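You operate a simulated robot arm through the tools that you are given. There is no shell and no other tool.

Carry out the task below with a simulated robot arm. There is one attempt and no reset: what you move stays moved.

JOB
Power up at the desk, free its red stop, reset, set hand mode and speed 3, then warn and start.

It is judged by the outcome, as a careful person would: the job done as asked, and still so three seconds after it is handed in. It fails if anything else is knocked over, pushed out of place, dropped, spilled or broken.

ROBOT AND FRAMES
A 6-joint arm with a two-finger parallel gripper, fixed in place. Base frame: the origin is on the floor under the middle of its stand, x ahead of it, y to its left, z up. Units: m, degrees, N and s.
With the tool pointing down near the work surface it reaches from about 0.1 to 0.58 m from the base axis. Its first joint turns from -66.0 to 66.0 degrees. Payload 2.7 kg.
The TCP is the grasp point between the finger pads, 0.023 m short of the fingertips. In the tool frame z runs along the fingers and y along their closing line. Largest opening 0.094 m; finger width 0.038, thickness 0.01; the body of the gripper, 0.054 by 0.096 m, starts 0.039 m behind the TCP.
Orientation is told as [roll, pitch, yaw] about the base's x, y, z axes, in that order, counted from this pose: with the fingers straight down and closing along the base's y, the tool's x points along the base's -x, its y along +y and its z along -z.

CONTROLS
- The arm moves only by the tool apply_moves. Its arguments are lists of equal length, an entry for each row: "xyz": the shift along the tool's x, y, z in m, a list of three; "angular": the turn, a rotation vector about the tool's x, y, z in degrees, a list of three; "hand": the opening, from 0 (shut) to 1 (fully open). In form: {"xyz": [[dx, dy, dz], ...], "angular": [[rx, ry, rz], ...], "hand": [hand, ...]}. A call has 1 to 20 rows; each row is the pose to reach, as a shift and turn from the pose commanded when the call began, along the tool's axes at that moment. A row lasts 0.2 s, in which the tool goes at most 0.05 m and 8.6 degrees; a call with a longer step from one row to the next is refused whole, and so is a gripper value outside its range. A pose out of reach is approached as far as the arm can. The call stops where the force on the tool passes 40 N (or 10 N more than at its start, if that is more) or the arm is blocked; 0.2 s more then pass. Each finger travels about 0.045 m/s and halts on what it meets, pressing with about 24 N; the grip force reading is that of the motor and also rises with nothing between the fingers. The clock runs only during rows and for 0.2 s after the last one: add rows that repeat a pose to give the fingers time. It gives the time, the measured TCP pose, the force on the tool (base axes), the opening and the grip force at its end, in the units of the frame above (readings bear some noise), with the torque about the TCP (base axes, N m) and any sound that the robot's microphone picked up.
- Cameras (640 x 400 px; columns grow to the right, rows downward): "scene" is fixed at [0.0724, -0.424, 1.4171]; the picture's right is [0.83, -0.56, 0.00], its down [-0.25, -0.38, -0.89] and it looks along [0.50, 0.74, -0.46] (base axes); focal length 247 px, centre (320, 200). "wrist" rides on the gripper at [0.086, 0.016, -0.075] in the tool frame; the picture's right is [-0.18, 0.98, 0.00], its down [-0.58, -0.11, -0.81] and it looks along [-0.79, -0.15, 0.59] (tool axes); focal length 243 px, centre (320, 200). There is no depth. A picture from a camera that has moved, and an enlarged one, comes with that camera's place and axes in the base frame and with its lens.
- snapshot(camera): a new picture of that camera. No time passes.
- enlarge(camera, box): a new picture of the part [left, top, right, bottom] of that camera's present view, enlarged. No time passes.
- finish_job(): hands the job in; it is judged then, once.

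Nothing tells you positions but the pictures and the camera data. Unless the task says otherwise, let go and move clear before handing in.

The tools are called after ">>>" by a JSON object that holds its "method" and its "body". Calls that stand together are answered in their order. apply_moves: Moves the arm, as the interface text tells. Its arguments: {"type":"object","properties":{"xyz":{"type":"array","items":{"type":"array","items":{"type":"number"}}},"angular":{"type":"array","items":{"type":"array","items":{"type":"number"}}},"hand":{"type":"array","items":{"type":"number"}}},"required":["xyz","angular","hand"]} The other tools are called the same way: snapshot (camera) takes a picture; enlarge (camera, box) takes an enlarged picture of a part of a camera's view; finish_job () hands the job in.

At the start:

```text
t: 0.0
tcp_pos: [0.279, 0.0923, 1.3492]
tool_rot: [0.1, -0.1, -0.1]
contact_force: [0.6, 0.7, -0.3]
ft_torque: [-0.02, -0.03, -0.03]
grip_width: 0.0939
grip_force: 0.1
```

scene: 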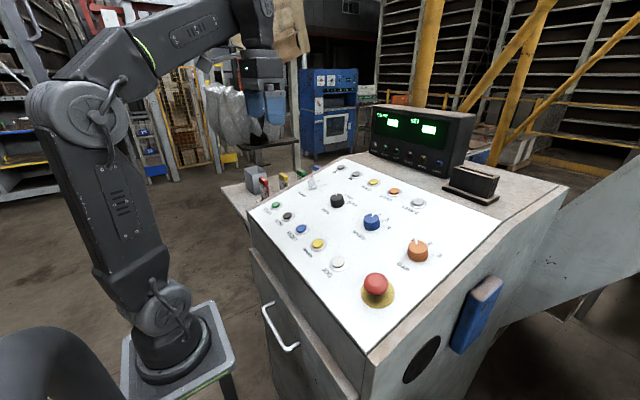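
wrist: 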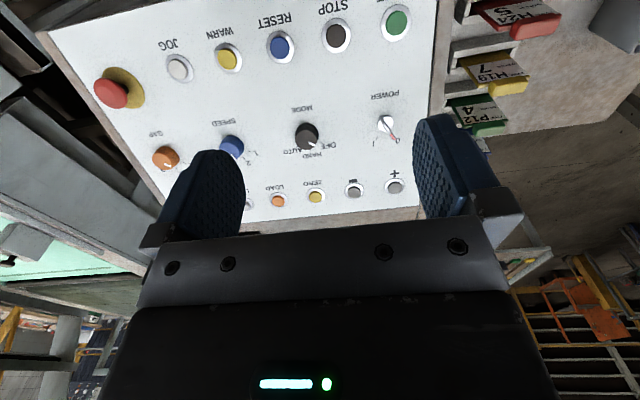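

I see a sloped control desk with a red mushroom stop, a row of push buttons (start, stop, reset, warn, jog), and a row of rotary switches (power, mode, speed, and an orange grip one). I'll look closer at both views before moving.

>>> {"method": "enlarge", "body": {"camera": "scene", "box": [240, 150, 440, 275]}}

>>> {"method": "enlarge", "body": {"camera": "wrist", "box": [60, 0, 260, 125]}}

>>> {"method": "enlarge", "body": {"camera": "wrist", "box": [240, 0, 440, 125]}}

>>> {"method": "enlarge", "body": {"camera": "wrist", "box": [240, 85, 440, 210]}}

>>> {"method": "enlarge", "body": {"camera": "scene", "box": [360, 90, 520, 190]}}

>>> {"method": "enlarge", "body": {"camera": "scene", "box": [320, 200, 480, 300]}}

```text
3.20 times, centred on (340, 212) of scene
camera zoom: at [0.0724, -0.424, 1.4171], right [0.83, -0.56, 0.0], down [-0.25, -0.38, -0.89], along [0.5, 0.74, -0.46], focal length 790 px, centre (256, 160)
```

zoom: 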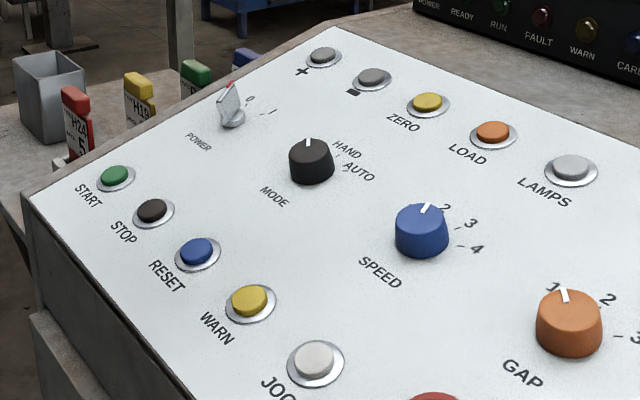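

```text
3.20 times, centred on (160, 62) of wrist
camera zoom: at [0.1919, 0.1081, 1.4229], right [0.18, 0.98, 0.0], down [0.58, -0.11, 0.81], along [0.79, -0.15, -0.59], focal length 776 px, centre (832, 640)
```

zoom: 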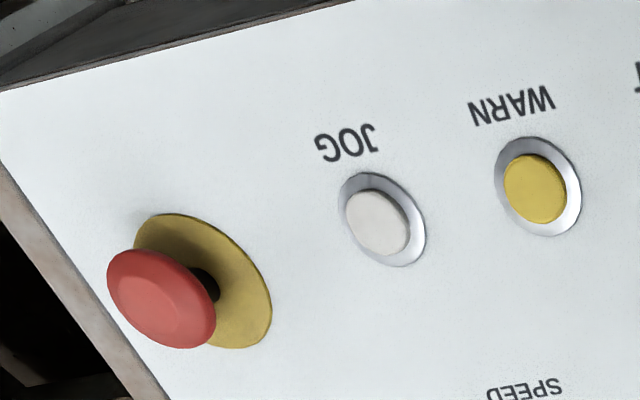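

```text
3.20 times, centred on (340, 62) of wrist
camera zoom: at [0.1919, 0.1081, 1.4229], right [0.18, 0.98, 0.0], down [0.58, -0.11, 0.81], along [0.79, -0.15, -0.59], focal length 776 px, centre (256, 640)
```

zoom: 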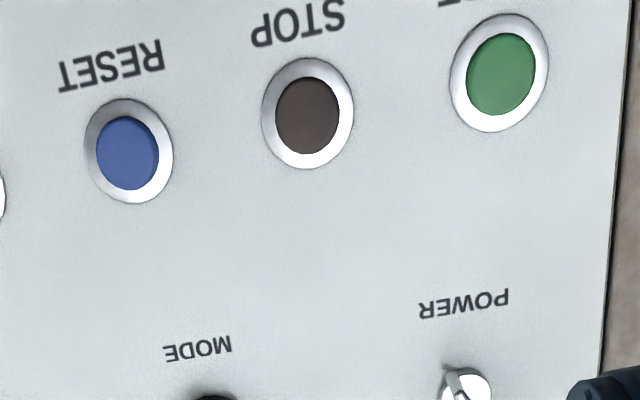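

```text
3.20 times, centred on (340, 148) of wrist
camera zoom: at [0.1919, 0.1081, 1.4229], right [0.18, 0.98, 0.0], down [0.58, -0.11, 0.81], along [0.79, -0.15, -0.59], focal length 776 px, centre (256, 368)
```

zoom: 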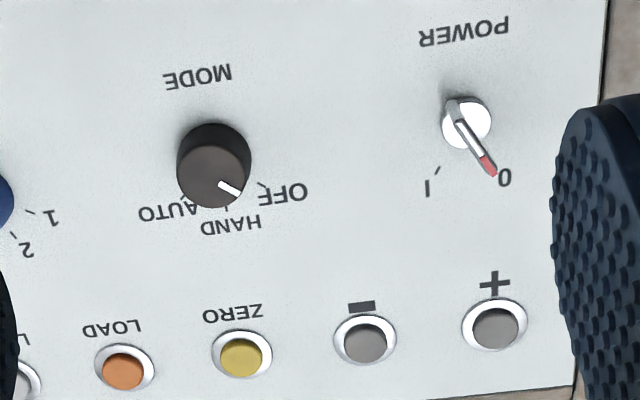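

```text
4.00 times, centred on (440, 140) of scene
camera zoom: at [0.0724, -0.424, 1.4171], right [0.83, -0.56, 0.0], down [-0.25, -0.38, -0.89], along [0.5, 0.74, -0.46], focal length 987 px, centre (-160, 440)
```

zoom: 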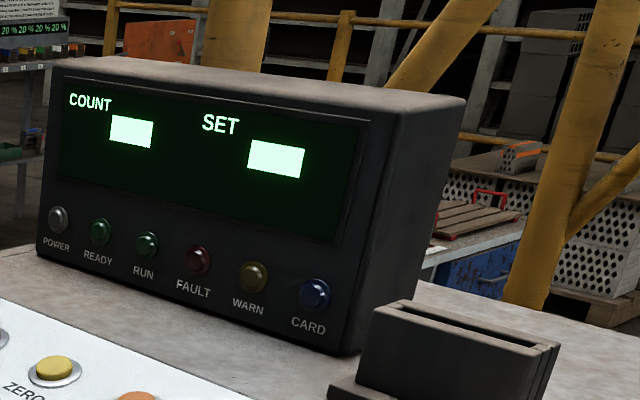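

```text
4.00 times, centred on (400, 250) of scene
camera zoom: at [0.0724, -0.424, 1.4171], right [0.83, -0.56, 0.0], down [-0.25, -0.38, -0.89], along [0.5, 0.74, -0.46], focal length 987 px, centre (0, 0)
```

zoom: 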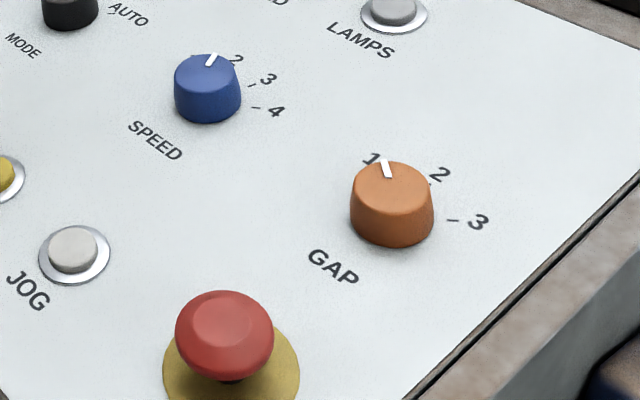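

The desk panel slopes up away from the arm at about 16°. By triangulation, the button row (START to JOG) lies at x≈0.32, z≈1.07, and the rotary row (POWER, MODE, SPEED, GAP) at x≈0.44, z≈1.10. The red stop is near (0.324, -0.219, 1.097). I'll tilt the tool square to the panel and hover above POWER to look closer.

>>> {"method": "apply_moves", "body": {"xyz": [[-0.02, 0.012, 0.02], [-0.04, 0.024, 0.04], [-0.06, 0.036, 0.06], [-0.08, 0.048, 0.075], [-0.1, 0.06, 0.09], [-0.12, 0.074, 0.1], [-0.12, 0.074, 0.1]], "angular": [[0, -3, 0], [0, -6, 0], [0, -9, 0], [0, -12, 0], [0, -14, 0], [0, -16.2, 0], [0, -16.2, 0]], "hand": [1, 1, 1, 1, 1, 1, 1]}}

>>> {"method": "snapshot", "body": {"camera": "wrist"}}

>>> {"method": "snapshot", "body": {"camera": "scene"}}

```text
t: 1.6
tcp_pos: [0.3999, 0.1653, 1.2497]
tool_rot: [0.0, -16.3, -0.1]
contact_force: [0.0, 0.1, -0.2]
ft_torque: [0.0, 0.04, 0.03]
grip_width: 0.0941
grip_force: 0.0
```

```text
taken
camera wrist: at [0.2951, 0.1818, 1.296], right [0.18, 0.98, 0.05], down [0.33, -0.11, 0.94], along [0.93, -0.15, -0.35], focal length 243 px, centre (320, 200)
```

wrist: 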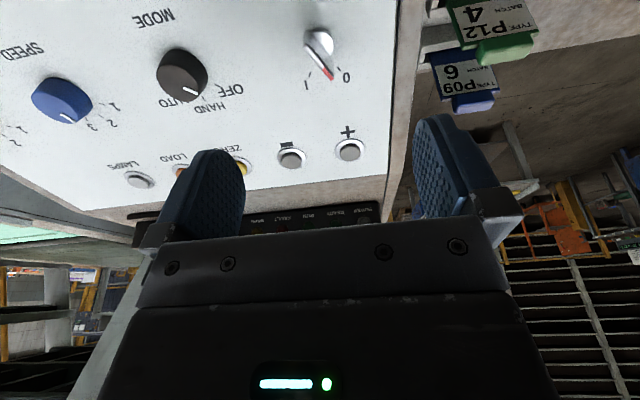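

```text
taken
```

scene: 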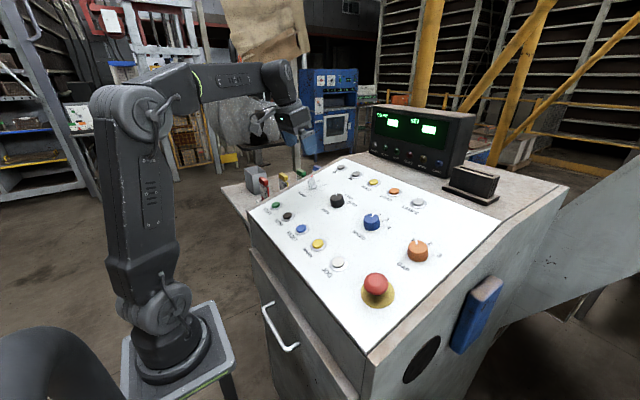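

The tool is now square to the panel, above POWER. I'll enlarge the switches to read their pointers.

>>> {"method": "enlarge", "body": {"camera": "wrist", "box": [260, 10, 388, 90]}}

>>> {"method": "enlarge", "body": {"camera": "wrist", "box": [0, 0, 256, 160]}}

>>> {"method": "enlarge", "body": {"camera": "scene", "box": [270, 155, 350, 205]}}

```text
5.00 times, centred on (324, 50) of wrist
camera zoom: at [0.2951, 0.1818, 1.296], right [0.18, 0.98, 0.05], down [0.33, -0.11, 0.94], along [0.93, -0.15, -0.35], focal length 1213 px, centre (300, 950)
```

zoom: 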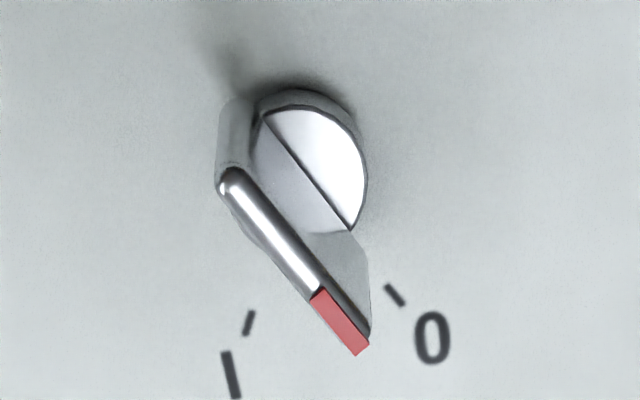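

```text
2.50 times, centred on (128, 80) of wrist
camera zoom: at [0.2951, 0.1818, 1.296], right [0.18, 0.98, 0.05], down [0.33, -0.11, 0.94], along [0.93, -0.15, -0.35], focal length 606 px, centre (800, 500)
```

zoom: 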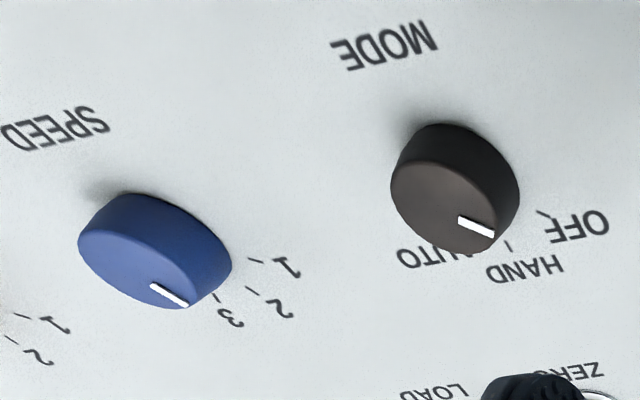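

```text
8.00 times, centred on (310, 180) of scene
camera zoom: at [0.0724, -0.424, 1.4171], right [0.83, -0.56, 0.0], down [-0.25, -0.38, -0.89], along [0.5, 0.74, -0.46], focal length 1974 px, centre (400, 360)
```

zoom: 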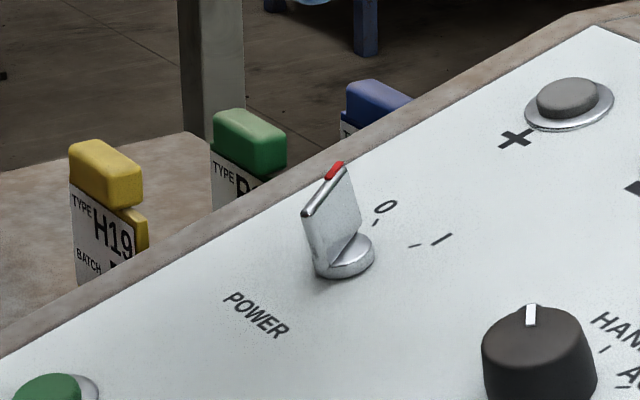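

POWER is an upright key blade now at "0", about 30° left of straight up; "I" is about 30° right. MODE is at OFF and SPEED seems to be at a low setting. I'll turn the gripper to line up with the blade, narrow the opening and come down to just above it.

>>> {"method": "apply_moves", "body": {"xyz": [[0, 0, 0.02], [0, 0, 0.04], [0, 0, 0.06], [0, 0, 0.075], [0, 0, 0.085], [0, 0, 0.085]], "angular": [[0, 0, -7.5], [0, 0, -15], [0, 0, -22.5], [0, 0, -30], [0, 0, -30], [0, 0, -30]], "hand": [0.45, 0.45, 0.45, 0.45, 0.45, 0.45]}}

>>> {"method": "snapshot", "body": {"camera": "wrist"}}

>>> {"method": "enlarge", "body": {"camera": "scene", "box": [250, 125, 378, 205]}}

```text
t: 3.0
tcp_pos: [0.4201, 0.165, 1.167]
tool_rot: [-8.3, -14.1, 31.1]
contact_force: [0.1, -0.5, -0.6]
ft_torque: [-0.01, -0.01, 0.0]
grip_width: 0.0425
grip_force: 0.0
```

```text
taken
camera wrist: at [0.3197, 0.1356, 1.2152], right [-0.32, 0.94, -0.09], down [0.31, 0.2, 0.93], along [0.9, 0.27, -0.35], focal length 243 px, centre (320, 200)
```

wrist: 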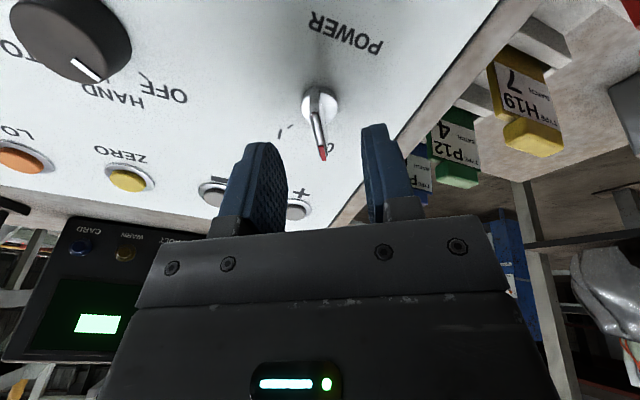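

```text
5.00 times, centred on (314, 165) of scene
camera zoom: at [0.0724, -0.424, 1.4171], right [0.83, -0.56, 0.0], down [-0.25, -0.38, -0.89], along [0.5, 0.74, -0.46], focal length 1234 px, centre (350, 375)
```

zoom: 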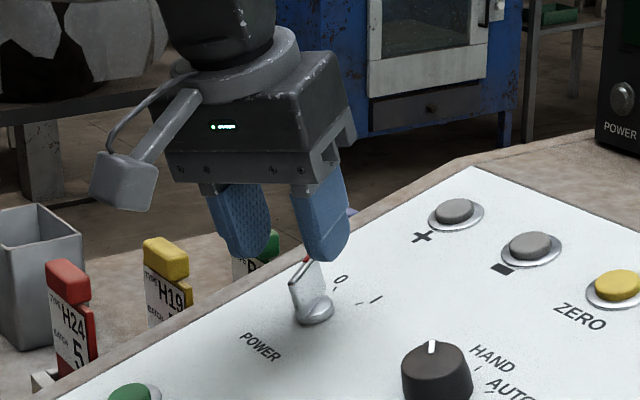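

The blade sits centred between the fingers and in line with them. I'll go down about 35 mm and close on it.

>>> {"method": "apply_moves", "body": {"xyz": [[0, 0, 0.012], [0, 0, 0.024], [0, 0, 0.035], [0, 0, 0.035]], "angular": [[0, 0, 0], [0, 0, 0], [0, 0, 0], [0, 0, 0]], "hand": [0.45, 0.45, 0.45, 0.45]}}

>>> {"method": "snapshot", "body": {"camera": "wrist"}}

>>> {"method": "enlarge", "body": {"camera": "scene", "box": [250, 125, 378, 205]}}

```text
t: 4.0
tcp_pos: [0.4328, 0.1652, 1.1345]
tool_rot: [-8.3, -14.1, 31.0]
contact_force: [0.5, -0.8, -0.1]
ft_torque: [0.0, 0.02, 0.01]
grip_width: 0.0422
grip_force: 0.2
```

```text
taken
camera wrist: at [0.3315, 0.1363, 1.1823], right [-0.32, 0.94, -0.09], down [0.31, 0.2, 0.93], along [0.9, 0.27, -0.35], focal length 243 px, centre (320, 200)
```

wrist: 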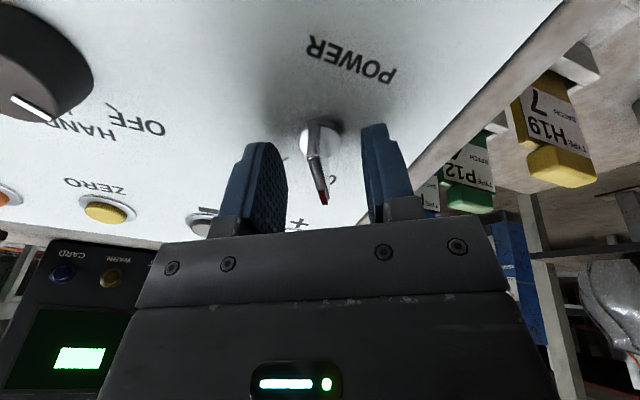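

```text
5.00 times, centred on (314, 165) of scene
camera zoom: at [0.0724, -0.424, 1.4171], right [0.83, -0.56, 0.0], down [-0.25, -0.38, -0.89], along [0.5, 0.74, -0.46], focal length 1234 px, centre (350, 375)
```

zoom: 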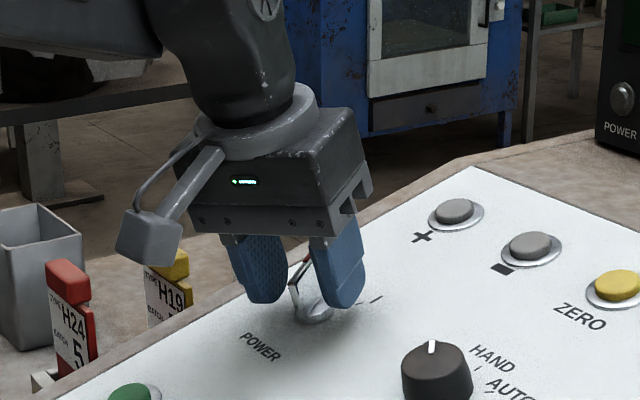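

The blade is between the pads at the right height. Closing on it now.

>>> {"method": "apply_moves", "body": {"xyz": [[0, 0, 0], [0, 0, 0], [0, 0, 0], [0, 0, 0]], "angular": [[0, 0, 0], [0, 0, 0], [0, 0, 0], [0, 0, 0]], "hand": [0.2, 0.05, 0, 0]}}

```text
t: 5.0
tcp_pos: [0.4324, 0.1649, 1.1357]
tool_rot: [-8.4, -14.1, 31.0]
contact_force: [1.9, -2.6, -0.7]
ft_torque: [0.21, 0.14, 0.05]
grip_width: 0.0061
grip_force: 44.7
```

The grip is firm on a blade about 6 mm thick. I'll turn it 60° clockwise, from 0 to I.

>>> {"method": "apply_moves", "body": {"xyz": [[0, 0, 0], [0, 0, 0], [0, 0, 0], [0, 0, 0], [0, 0, 0], [0, 0, 0], [0, 0, 0], [0, 0, 0], [0, 0, 0], [0, 0, 0]], "angular": [[0, 0, 7], [0, 0, 14], [0, 0, 21], [0, 0, 28], [0, 0, 35], [0, 0, 42], [0, 0, 49], [0, 0, 56], [0, 0, 61], [0, 0, 61]], "hand": [0, 0, 0, 0, 0, 0, 0, 0, 0, 0]}}

>>> {"method": "snapshot", "body": {"camera": "wrist"}}

>>> {"method": "enlarge", "body": {"camera": "scene", "box": [260, 100, 480, 237]}}

```text
t: 7.2
tcp_pos: [0.4322, 0.165, 1.1334]
tool_rot: [8.7, -14.0, -32.1]
contact_force: [-2.3, -18.3, 17.9]
ft_torque: [-0.6, 0.97, 0.82]
grip_width: 0.0057
grip_force: 45.2
```

```text
taken
camera wrist: at [0.3479, 0.2237, 1.1871], right [0.64, 0.75, 0.19], down [0.2, -0.39, 0.9], along [0.75, -0.54, -0.4], focal length 243 px, centre (320, 200)
```

wrist: 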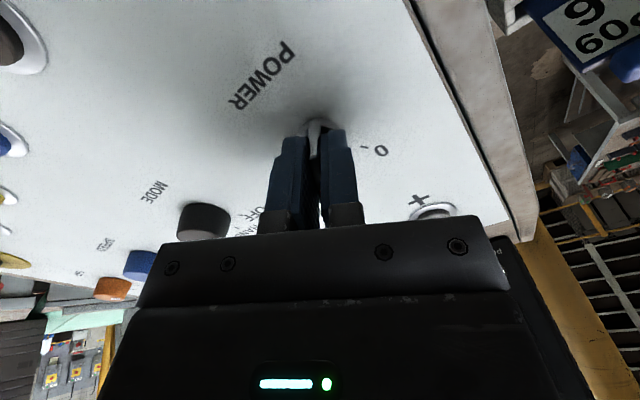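

```text
2.91 times, centred on (370, 168) of scene
camera zoom: at [0.0721, -0.4247, 1.4169], right [0.83, -0.56, 0.0], down [-0.25, -0.38, -0.89], along [0.5, 0.74, -0.46], focal length 718 px, centre (174, 292)
```

zoom: 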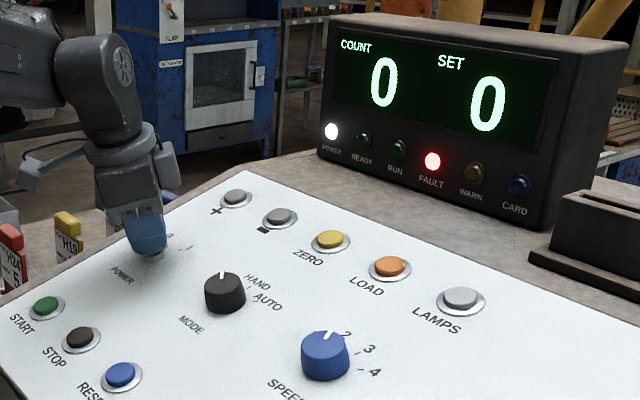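

The POWER lamp is lit and FAULT shows red, as expected with the stop latched. I'll open the fingers, lift clear and check the key stays at I.

>>> {"method": "apply_moves", "body": {"xyz": [[0, 0, 0], [0, 0, 0], [0, 0, 0], [0, 0, -0.03], [0, 0, -0.06], [0, 0, -0.1], [0, 0, -0.1]], "angular": [[0, 0, 0], [0, 0, 0], [0, 0, 0], [0, 0, 0], [0, 0, 0], [0, 0, 0], [0, 0, 0]], "hand": [0.3, 0.4, 0.4, 0.4, 0.4, 0.4, 0.4]}}

>>> {"method": "snapshot", "body": {"camera": "wrist"}}

>>> {"method": "enlarge", "body": {"camera": "scene", "box": [260, 100, 480, 237]}}

>>> {"method": "enlarge", "body": {"camera": "scene", "box": [320, 230, 448, 310]}}

```text
t: 8.8
tcp_pos: [0.404, 0.168, 1.228]
tool_rot: [8.5, -14.0, -32.1]
contact_force: [0.5, 0.2, -0.3]
ft_torque: [0.01, 0.02, 0.02]
grip_width: 0.0377
grip_force: 0.1
```

```text
taken
camera wrist: at [0.3197, 0.2263, 1.2815], right [0.64, 0.75, 0.19], down [0.2, -0.39, 0.9], along [0.74, -0.54, -0.4], focal length 243 px, centre (320, 200)
```

wrist: 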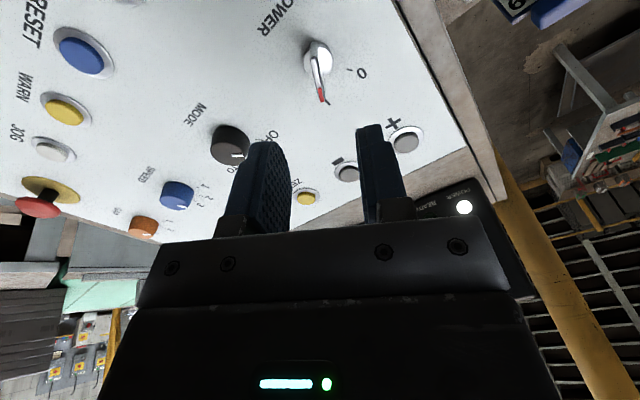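

```text
2.91 times, centred on (370, 168) of scene
camera zoom: at [0.0724, -0.424, 1.4171], right [0.83, -0.56, 0.0], down [-0.25, -0.38, -0.89], along [0.5, 0.74, -0.46], focal length 718 px, centre (174, 292)
```

zoom: 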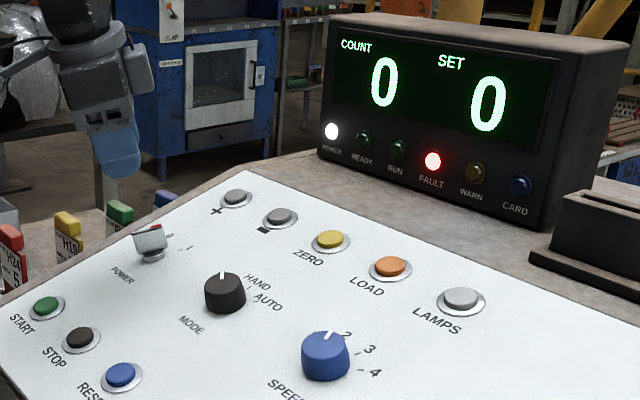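

```text
5.00 times, centred on (384, 270) of scene
camera zoom: at [0.0724, -0.424, 1.4171], right [0.83, -0.56, 0.0], down [-0.25, -0.38, -0.89], along [0.5, 0.74, -0.46], focal length 1234 px, centre (0, -150)
```

zoom: 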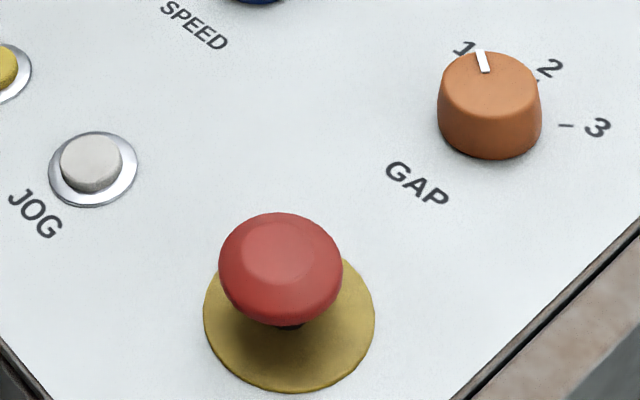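

POWER stayed at I. The red stop's axis is at about u=0.62, v=-0.218 in panel coordinates, and its cap is about 43 mm wide. Next I'll cross over above the desk, square the gripper up again and look at the cap closely.

>>> {"method": "apply_moves", "body": {"xyz": [[-0.0105, -0.0388, 0], [-0.0209, -0.0775, 0], [-0.0314, -0.1163, 0], [-0.0418, -0.155, 0], [-0.0523, -0.1938, 0], [-0.0627, -0.2325, 0], [-0.0732, -0.2713, 0], [-0.0836, -0.31, 0], [-0.0941, -0.3488, 0], [-0.1045, -0.3875, 0], [-0.1045, -0.3875, 0], [-0.1045, -0.3875, 0]], "angular": [[0, 0, -3.1], [0, 0, -6.2], [0, 0, -9.3], [0, 0, -12.4], [0, 0, -15.5], [0, 0, -18.6], [0, 0, -21.7], [0, 0, -24.8], [0, 0, -27.9], [0, 0, -31], [0, 0, -31], [0, 0, -31]], "hand": [0.5, 0.6, 0.7, 0.8, 0.9, 0.9, 0.9, 0.9, 0.9, 0.9, 0.9, 0.9]}}

>>> {"method": "snapshot", "body": {"camera": "wrist"}}

>>> {"method": "snapshot", "body": {"camera": "scene"}}

```text
t: 11.4
tcp_pos: [0.2985, -0.2211, 1.1958]
tool_rot: [0.1, -16.2, 0.0]
contact_force: [1.0, 0.9, 0.2]
ft_torque: [0.0, 0.01, -0.01]
grip_width: 0.0844
grip_force: 0.1
```

```text
taken
camera wrist: at [0.1937, -0.2045, 1.2422], right [0.18, 0.98, 0.05], down [0.33, -0.11, 0.94], along [0.93, -0.15, -0.35], focal length 243 px, centre (320, 200)
```

wrist: 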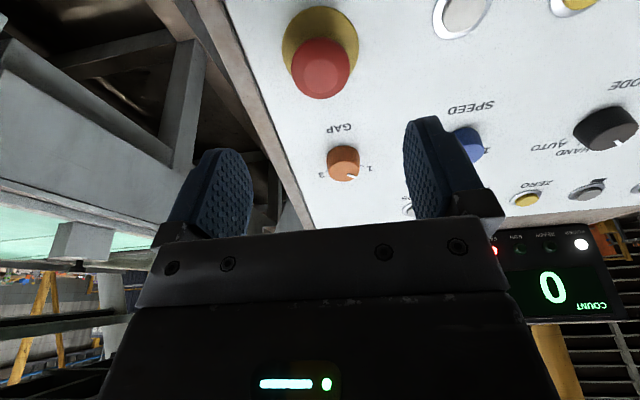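

```text
taken
```

scene: 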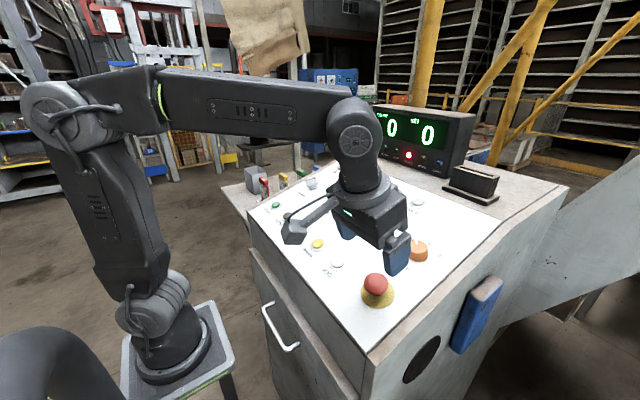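

>>> {"method": "enlarge", "body": {"camera": "wrist", "box": [256, 0, 384, 110]}}

>>> {"method": "enlarge", "body": {"camera": "wrist", "box": [300, 100, 500, 225]}}

```text
3.64 times, centred on (320, 55) of wrist
camera zoom: at [0.1937, -0.2045, 1.2422], right [0.18, 0.98, 0.05], down [0.33, -0.11, 0.94], along [0.93, -0.15, -0.35], focal length 882 px, centre (320, 727)
```

zoom: 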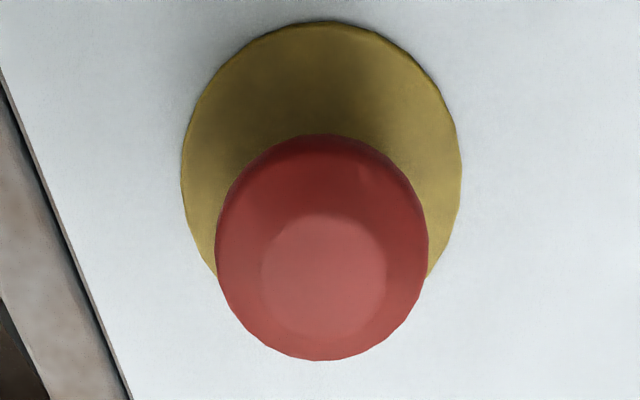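

```text
3.20 times, centred on (400, 162) of wrist
camera zoom: at [0.1937, -0.2045, 1.2422], right [0.18, 0.98, 0.05], down [0.33, -0.11, 0.94], along [0.93, -0.15, -0.35], focal length 776 px, centre (64, 320)
```

zoom: 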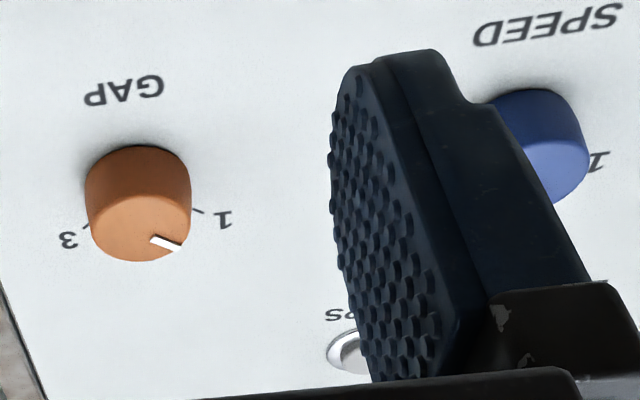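

No twist arrows are marked on the cap. I'll go lower with the fingers straddling it, so a second view fixes its height and centre better.

>>> {"method": "apply_moves", "body": {"xyz": [[0, 0.001, 0.02], [0, 0.001, 0.04], [0, 0.001, 0.05], [0, 0.001, 0.05]], "angular": [[0, 0, 0], [0, 0, 0], [0, 0, 0], [0, 0, 0]], "hand": [0.9, 0.9, 0.9, 0.9]}}

>>> {"method": "enlarge", "body": {"camera": "wrist", "box": [240, 60, 400, 160]}}

>>> {"method": "snapshot", "body": {"camera": "wrist"}}

>>> {"method": "enlarge", "body": {"camera": "scene", "box": [320, 220, 448, 320]}}

```text
t: 12.4
tcp_pos: [0.3122, -0.218, 1.149]
tool_rot: [0.2, -16.2, 0.0]
contact_force: [0.2, -0.3, -0.6]
ft_torque: [-0.02, 0.01, 0.0]
grip_width: 0.0846
grip_force: 0.0
```

```text
4.00 times, centred on (320, 110) of wrist
camera zoom: at [0.2079, -0.2023, 1.196], right [0.18, 0.98, 0.05], down [0.33, -0.11, 0.94], along [0.93, -0.15, -0.35], focal length 970 px, centre (320, 560)
```

zoom: 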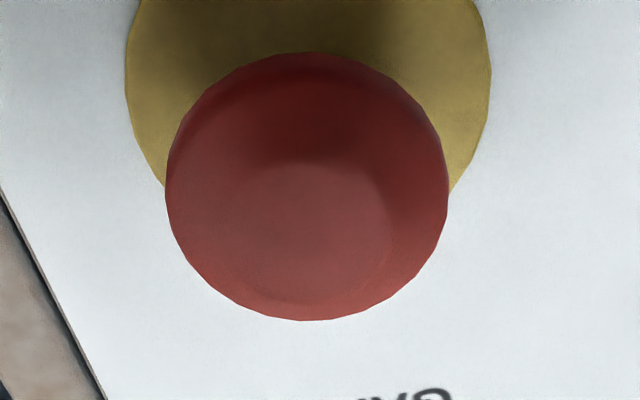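

```text
taken
camera wrist: at [0.2079, -0.2023, 1.196], right [0.18, 0.98, 0.05], down [0.33, -0.11, 0.94], along [0.93, -0.15, -0.35], focal length 243 px, centre (320, 200)
```

wrist: 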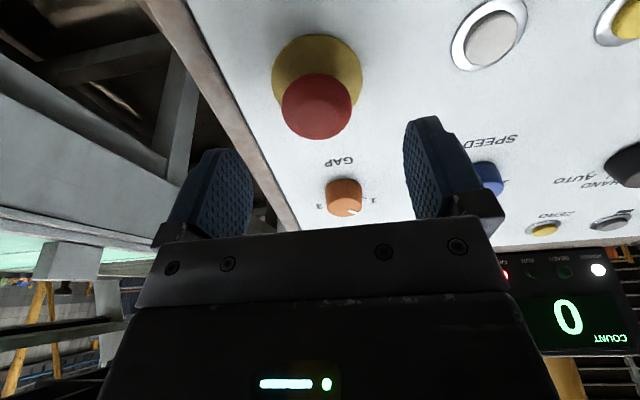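

```text
4.00 times, centred on (384, 270) of scene
camera zoom: at [0.0724, -0.424, 1.4171], right [0.83, -0.56, 0.0], down [-0.25, -0.38, -0.89], along [0.5, 0.74, -0.46], focal length 987 px, centre (64, -80)
```

zoom: 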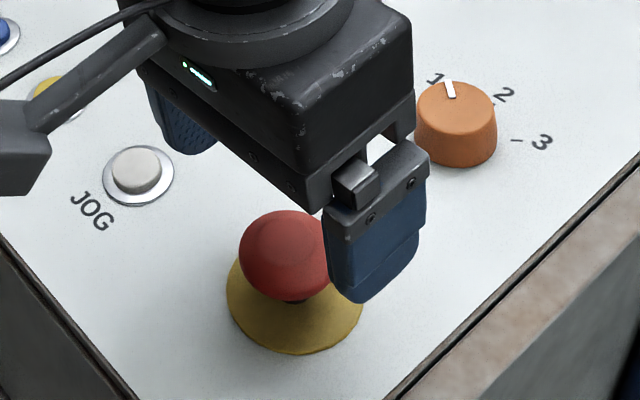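

Two wrist views put the cap centre at u=0.615, v=-0.219, with its top at n≈0.972 and diameter 42 mm. I'll lower the fingers around its rim and close gently.

>>> {"method": "apply_moves", "body": {"xyz": [[0.003, -0.001, 0.016], [0.003, -0.001, 0.032], [0.003, -0.001, 0.0475], [0.003, -0.001, 0.0475], [0.003, -0.001, 0.0475], [0.003, -0.001, 0.0475], [0.003, -0.001, 0.0475], [0.003, -0.001, 0.0475]], "angular": [[0, 0, 0], [0, 0, 0], [0, 0, 0], [0, 0, 0], [0, 0, 0], [0, 0, 0], [0, 0, 0], [0, 0, 0]], "hand": [0.9, 0.9, 0.9, 0.7, 0.5, 0.4, 0.3, 0.3]}}

>>> {"method": "snapshot", "body": {"camera": "wrist"}}

>>> {"method": "enlarge", "body": {"camera": "scene", "box": [320, 220, 448, 320]}}

```text
t: 14.2
tcp_pos: [0.3239, -0.2208, 1.1053]
tool_rot: [0.0, -16.2, 0.1]
contact_force: [0.7, -2.3, -3.0]
ft_torque: [-0.3, -0.02, -0.05]
grip_width: 0.0407
grip_force: 45.1
```

```text
taken
camera wrist: at [0.2195, -0.2035, 1.1519], right [0.18, 0.98, 0.05], down [0.33, -0.11, 0.94], along [0.93, -0.15, -0.35], focal length 243 px, centre (320, 200)
```

wrist: 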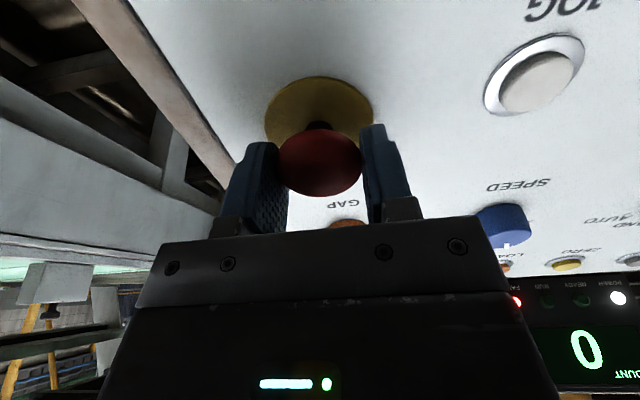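

```text
4.00 times, centred on (384, 270) of scene
camera zoom: at [0.0724, -0.4241, 1.417], right [0.83, -0.56, 0.0], down [-0.25, -0.38, -0.89], along [0.5, 0.74, -0.46], focal length 987 px, centre (64, -80)
```

zoom: 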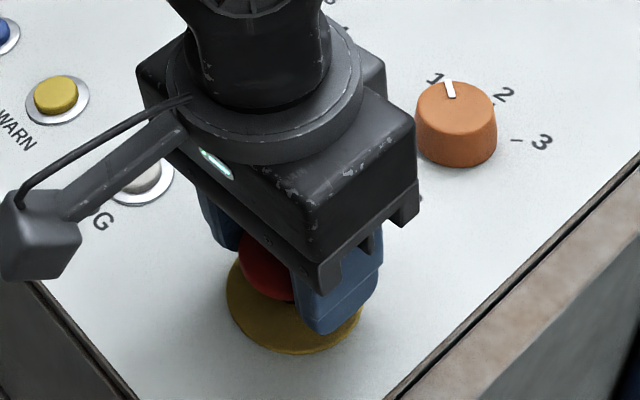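

The cap is gripped at 40.7 mm. I'll twist it clockwise, the usual release direction, and watch the torque, sound and FAULT lamp.

>>> {"method": "apply_moves", "body": {"xyz": [[0, 0, 0], [0, 0, 0], [0, 0, 0], [0, 0, 0], [0, 0, 0], [0, 0, 0], [0, 0, 0]], "angular": [[0, 0, 0], [0, 0, 6], [0, 0, 12], [0, 0, 18], [0, 0, 24], [0, 0, 30], [0, 0, 30]], "hand": [0, 0, 0, 0, 0, 0, 0]}}

>>> {"method": "snapshot", "body": {"camera": "wrist"}}

>>> {"method": "enlarge", "body": {"camera": "scene", "box": [360, 90, 520, 190]}}

```text
t: 15.8
tcp_pos: [0.3236, -0.2211, 1.1048]
tool_rot: [8.4, -14.1, -31.2]
contact_force: [-1.2, -14.4, 0.7]
ft_torque: [-0.57, 0.17, 0.1]
grip_width: 0.0408
grip_force: 44.8
```

```text
taken
camera wrist: at [0.2384, -0.1633, 1.157], right [0.63, 0.76, 0.18], down [0.2, -0.39, 0.9], along [0.75, -0.53, -0.4], focal length 243 px, centre (320, 200)
```

wrist: 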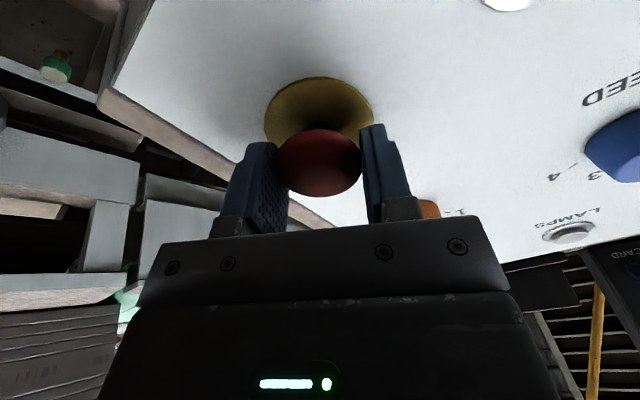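

```text
4.00 times, centred on (440, 140) of scene
camera zoom: at [0.0723, -0.4244, 1.4169], right [0.83, -0.56, 0.0], down [-0.25, -0.38, -0.89], along [0.5, 0.74, -0.46], focal length 987 px, centre (-160, 440)
```

zoom: 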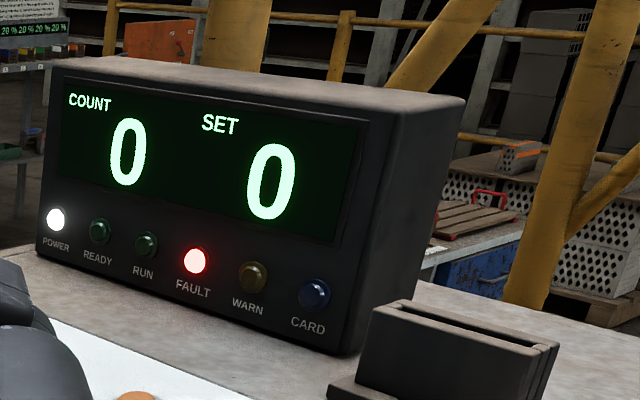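

No release yet; there's mild torque and FAULT is still lit, though it may stay lit until reset anyway. I'll keep turning clockwise.

>>> {"method": "apply_moves", "body": {"xyz": [[0, 0, 0], [0, 0, 0], [0, 0, 0], [0, 0, 0], [0, 0, 0], [0, 0, 0]], "angular": [[0, 0, 6], [0, 0, 12], [0, 0, 18], [0, 0, 24], [0, 0, 30], [0, 0, 30]], "hand": [0, 0, 0, 0, 0, 0]}}

>>> {"method": "snapshot", "body": {"camera": "wrist"}}

>>> {"method": "enlarge", "body": {"camera": "scene", "box": [320, 200, 448, 320]}}

```text
t: 17.2
tcp_pos: [0.3216, -0.2202, 1.105]
tool_rot: [14.2, -7.6, -61.1]
contact_force: [-11.2, -11.0, -9.2]
ft_torque: [-0.17, 0.23, -0.13]
grip_width: 0.0403
grip_force: 45.2
```

```text
taken
camera wrist: at [0.2728, -0.1369, 1.1679], right [0.91, 0.33, 0.26], down [-0.04, -0.56, 0.83], along [0.42, -0.76, -0.5], focal length 243 px, centre (320, 200)
```

wrist: 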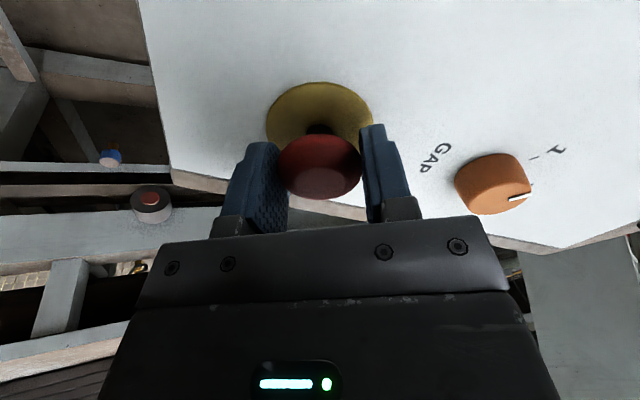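

```text
3.33 times, centred on (384, 260) of scene
camera zoom: at [0.0721, -0.4244, 1.4169], right [0.83, -0.56, 0.0], down [-0.25, -0.38, -0.89], along [0.5, 0.74, -0.46], focal length 823 px, centre (107, 0)
```

zoom: 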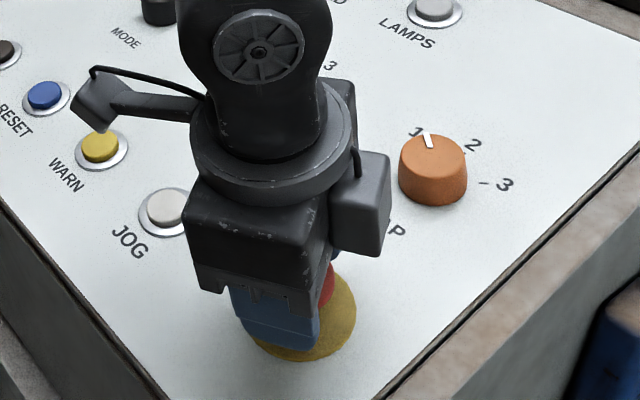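

There's no clear detent and the cap hasn't visibly popped up; the torque has dropped off. Keeping the grip, I'll try a gentle pull away from the panel in case it's a pull-release type.

>>> {"method": "apply_moves", "body": {"xyz": [[0, 0, -0.002], [0, 0, -0.004], [0, 0, -0.006], [0, 0, -0.008], [0, 0, -0.01]], "angular": [[0, 0, 0], [0, 0, 0], [0, 0, 0], [0, 0, 0], [0, 0, 0]], "hand": [0, 0, 0, 0, 0]}}

>>> {"method": "snapshot", "body": {"camera": "wrist"}}

>>> {"method": "enlarge", "body": {"camera": "scene", "box": [320, 200, 448, 320]}}

```text
t: 18.4
tcp_pos: [0.3192, -0.2192, 1.1121]
tool_rot: [14.1, -7.7, -60.9]
contact_force: [-18.5, -4.8, -14.3]
ft_torque: [0.69, 0.12, -0.41]
grip_width: 0.0403
grip_force: 45.1
```

```text
taken
camera wrist: at [0.2704, -0.1371, 1.1756], right [0.91, 0.33, 0.26], down [-0.03, -0.56, 0.83], along [0.42, -0.76, -0.5], focal length 243 px, centre (320, 200)
```

wrist: 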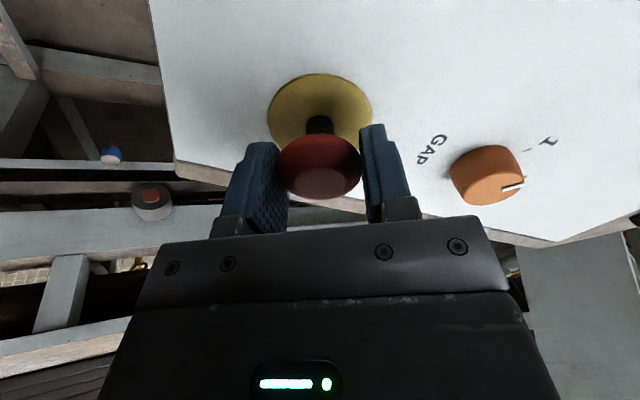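

```text
3.33 times, centred on (384, 260) of scene
camera zoom: at [0.072, -0.4243, 1.417], right [0.83, -0.56, 0.0], down [-0.25, -0.38, -0.89], along [0.5, 0.74, -0.46], focal length 823 px, centre (107, 0)
```

zoom: 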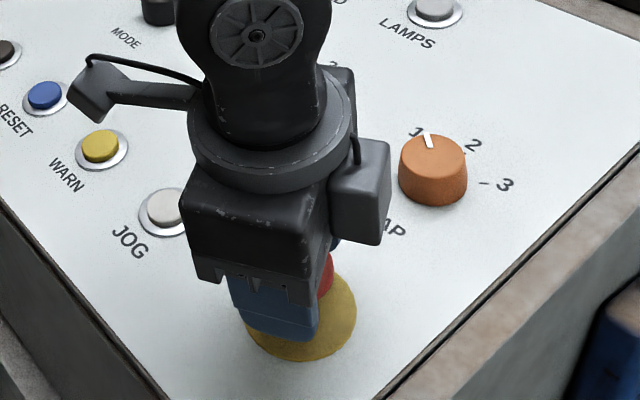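

The cap rose with the gripper and more of the neck shows, so it seems to have come out. I'll release it, lift clear and see if it stays up.

>>> {"method": "apply_moves", "body": {"xyz": [[0, 0, 0], [0, 0, 0], [0, 0, 0], [0, 0, -0.03], [0, 0, -0.06], [0, 0, -0.08], [0, 0, -0.08]], "angular": [[0, 0, 0], [0, 0, 0], [0, 0, 0], [0, 0, 0], [0, 0, 0], [0, 0, 0], [0, 0, 0]], "hand": [0.5, 0.7, 0.8, 0.8, 0.8, 0.8, 0.8]}}

>>> {"method": "snapshot", "body": {"camera": "wrist"}}

>>> {"method": "enlarge", "body": {"camera": "scene", "box": [320, 230, 448, 310]}}

>>> {"method": "enlarge", "body": {"camera": "scene", "box": [360, 90, 520, 190]}}

```text
t: 20.0
tcp_pos: [0.2964, -0.2202, 1.1913]
tool_rot: [14.3, -8.0, -60.9]
contact_force: [0.1, 0.2, -1.0]
ft_torque: [0.02, 0.0, 0.0]
grip_width: 0.0752
grip_force: 0.2
```

```text
taken
camera wrist: at [0.2458, -0.1376, 1.2541], right [0.91, 0.33, 0.26], down [-0.04, -0.56, 0.83], along [0.42, -0.76, -0.49], focal length 243 px, centre (320, 200)
```

wrist: 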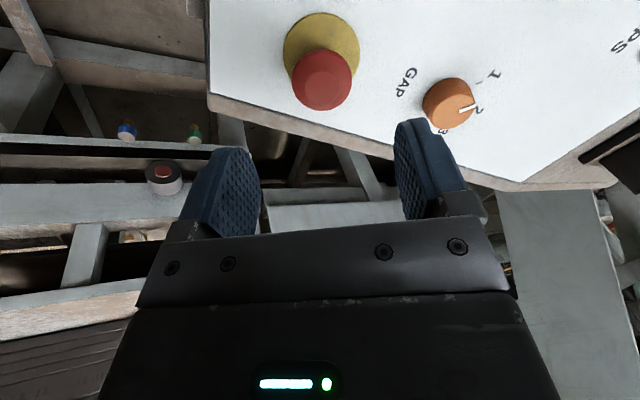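

```text
5.00 times, centred on (384, 270) of scene
camera zoom: at [0.0724, -0.424, 1.4171], right [0.83, -0.56, 0.0], down [-0.25, -0.38, -0.89], along [0.5, 0.74, -0.46], focal length 1234 px, centre (0, -150)
```

zoom: 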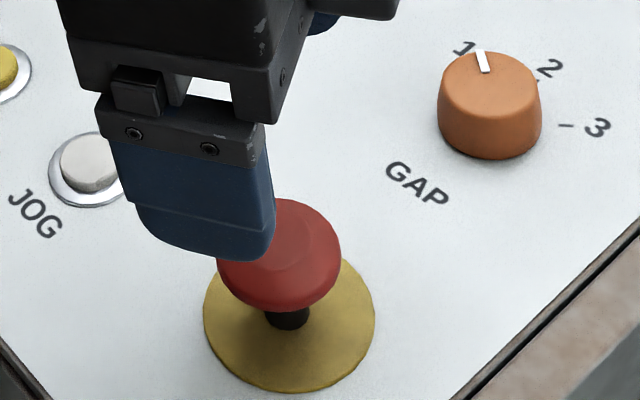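

```text
4.00 times, centred on (440, 140) of scene
camera zoom: at [0.0724, -0.424, 1.4171], right [0.83, -0.56, 0.0], down [-0.25, -0.38, -0.89], along [0.5, 0.74, -0.46], focal length 987 px, centre (-160, 440)
```

zoom: 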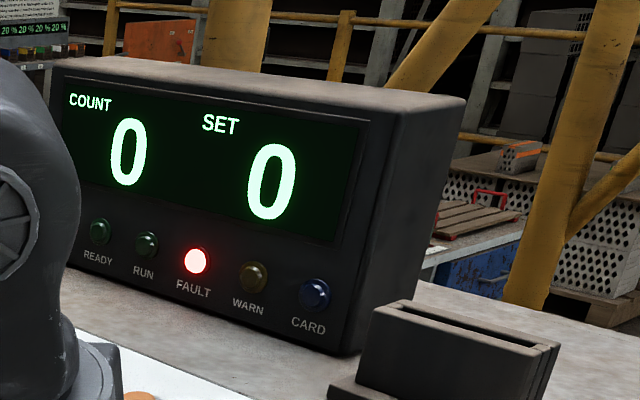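

The red cap is standing out on its neck and stays there, so the stop is free. FAULT still needs RESET, which I take to be at u≈0.606, v≈0.030. I'll move over to it with the fingers closed and squared up.

>>> {"method": "apply_moves", "body": {"xyz": [[0.0276, 0.0147, 0], [0.0553, 0.0293, 0], [0.0829, 0.044, 0], [0.1106, 0.0586, 0], [0.1382, 0.0733, 0], [0.1659, 0.088, 0], [0.1935, 0.1026, 0], [0.2212, 0.1173, 0], [0.2212, 0.1173, 0.025], [0.2212, 0.1173, 0.05], [0.2212, 0.1173, 0.05]], "angular": [[0, 0, -7.5], [0, 0, -15], [0, 0, -22.5], [0, 0, -30], [0, 0, -37.5], [0, 0, -45], [0, 0, -52.5], [0, 0, -60], [0, 0, -60], [0, 0, -60], [0, 0, -60]], "hand": [0.7, 0.5, 0.4, 0.3, 0.2, 0.1, 0, 0, 0, 0, 0]}}

>>> {"method": "snapshot", "body": {"camera": "wrist"}}

>>> {"method": "enlarge", "body": {"camera": "scene", "box": [240, 180, 368, 260]}}

>>> {"method": "enlarge", "body": {"camera": "scene", "box": [320, 230, 448, 310]}}

```text
t: 22.4
tcp_pos: [0.3044, 0.0307, 1.143]
tool_rot: [0.0, -16.3, 0.0]
contact_force: [0.5, 0.9, 0.2]
ft_torque: [-0.01, 0.01, 0.01]
grip_width: 0.0
grip_force: 24.4
```

```text
taken
camera wrist: at [0.2, 0.0479, 1.1901], right [0.18, 0.98, 0.05], down [0.33, -0.11, 0.94], along [0.93, -0.15, -0.35], focal length 243 px, centre (320, 200)
```

wrist: 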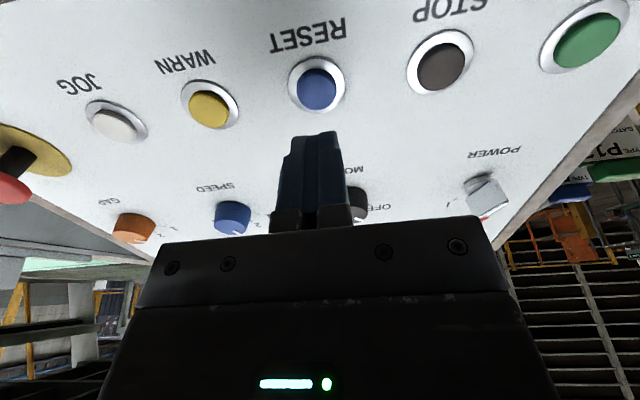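

```text
5.00 times, centred on (304, 220) of scene
camera zoom: at [0.0724, -0.424, 1.4171], right [0.83, -0.56, 0.0], down [-0.25, -0.38, -0.89], along [0.5, 0.74, -0.46], focal length 1234 px, centre (400, 100)
```

zoom: 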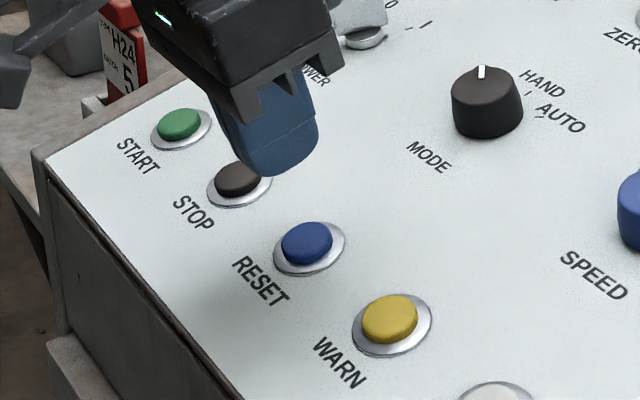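

```text
5.00 times, centred on (384, 270) of scene
camera zoom: at [0.0724, -0.424, 1.4171], right [0.83, -0.56, 0.0], down [-0.25, -0.38, -0.89], along [0.5, 0.74, -0.46], focal length 1234 px, centre (0, -150)
```

zoom: 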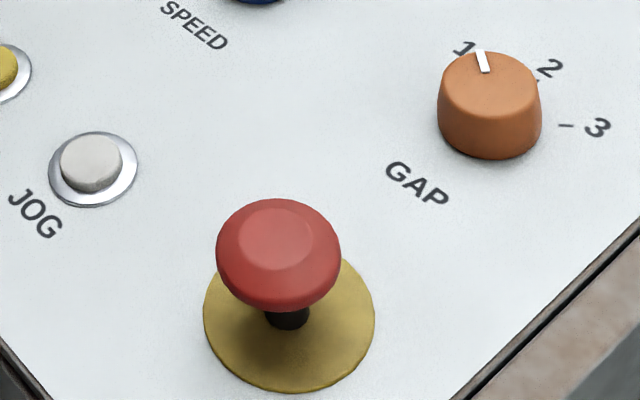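

The stop is clearly out. RESET is about 6 mm nearer than my fingertip and on the same line sideways, so I'll correct for that and press down in small steps.

>>> {"method": "apply_moves", "body": {"xyz": [[0.006, -0.001, 0.02], [0.006, -0.001, 0.038], [0.006, -0.001, 0.043], [0.006, -0.001, 0.046], [0.006, -0.001, 0.048], [0.006, -0.001, 0.05], [0.006, -0.001, 0.052]], "angular": [[0, 0, 0], [0, 0, 0], [0, 0, 0], [0, 0, 0], [0, 0, 0], [0, 0, 0], [0, 0, 0]], "hand": [0, 0, 0, 0, 0, 0, 0]}}

>>> {"method": "enlarge", "body": {"camera": "scene", "box": [240, 180, 368, 260]}}

>>> {"method": "enlarge", "body": {"camera": "scene", "box": [360, 90, 520, 190]}}

```text
t: 24.0
tcp_pos: [0.3129, 0.0288, 1.0904]
tool_rot: [0.0, -16.4, 0.0]
contact_force: [-3.4, -0.2, 14.7]
ft_torque: [-0.03, -0.01, 0.03]
grip_width: 0.0002
grip_force: 24.2
heard: click
```

```text
5.00 times, centred on (304, 220) of scene
camera zoom: at [0.0721, -0.424, 1.4171], right [0.83, -0.56, 0.0], down [-0.25, -0.38, -0.89], along [0.5, 0.74, -0.46], focal length 1234 px, centre (400, 100)
```

zoom: 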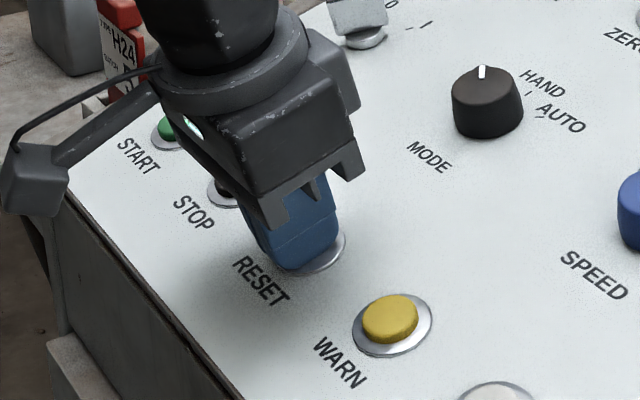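

```text
4.00 times, centred on (440, 140) of scene
camera zoom: at [0.0721, -0.424, 1.4171], right [0.83, -0.56, 0.0], down [-0.25, -0.38, -0.89], along [0.5, 0.74, -0.46], focal length 987 px, centre (-160, 440)
```

zoom: 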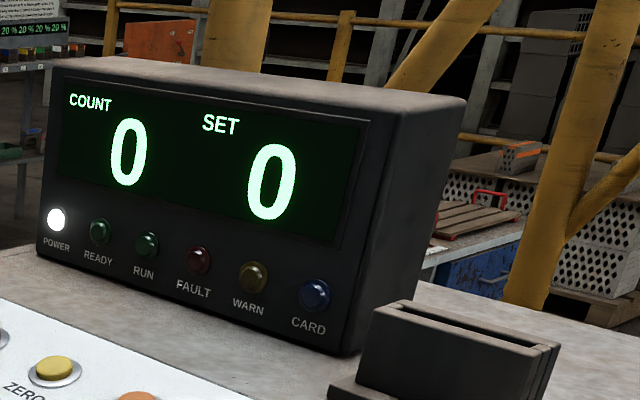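

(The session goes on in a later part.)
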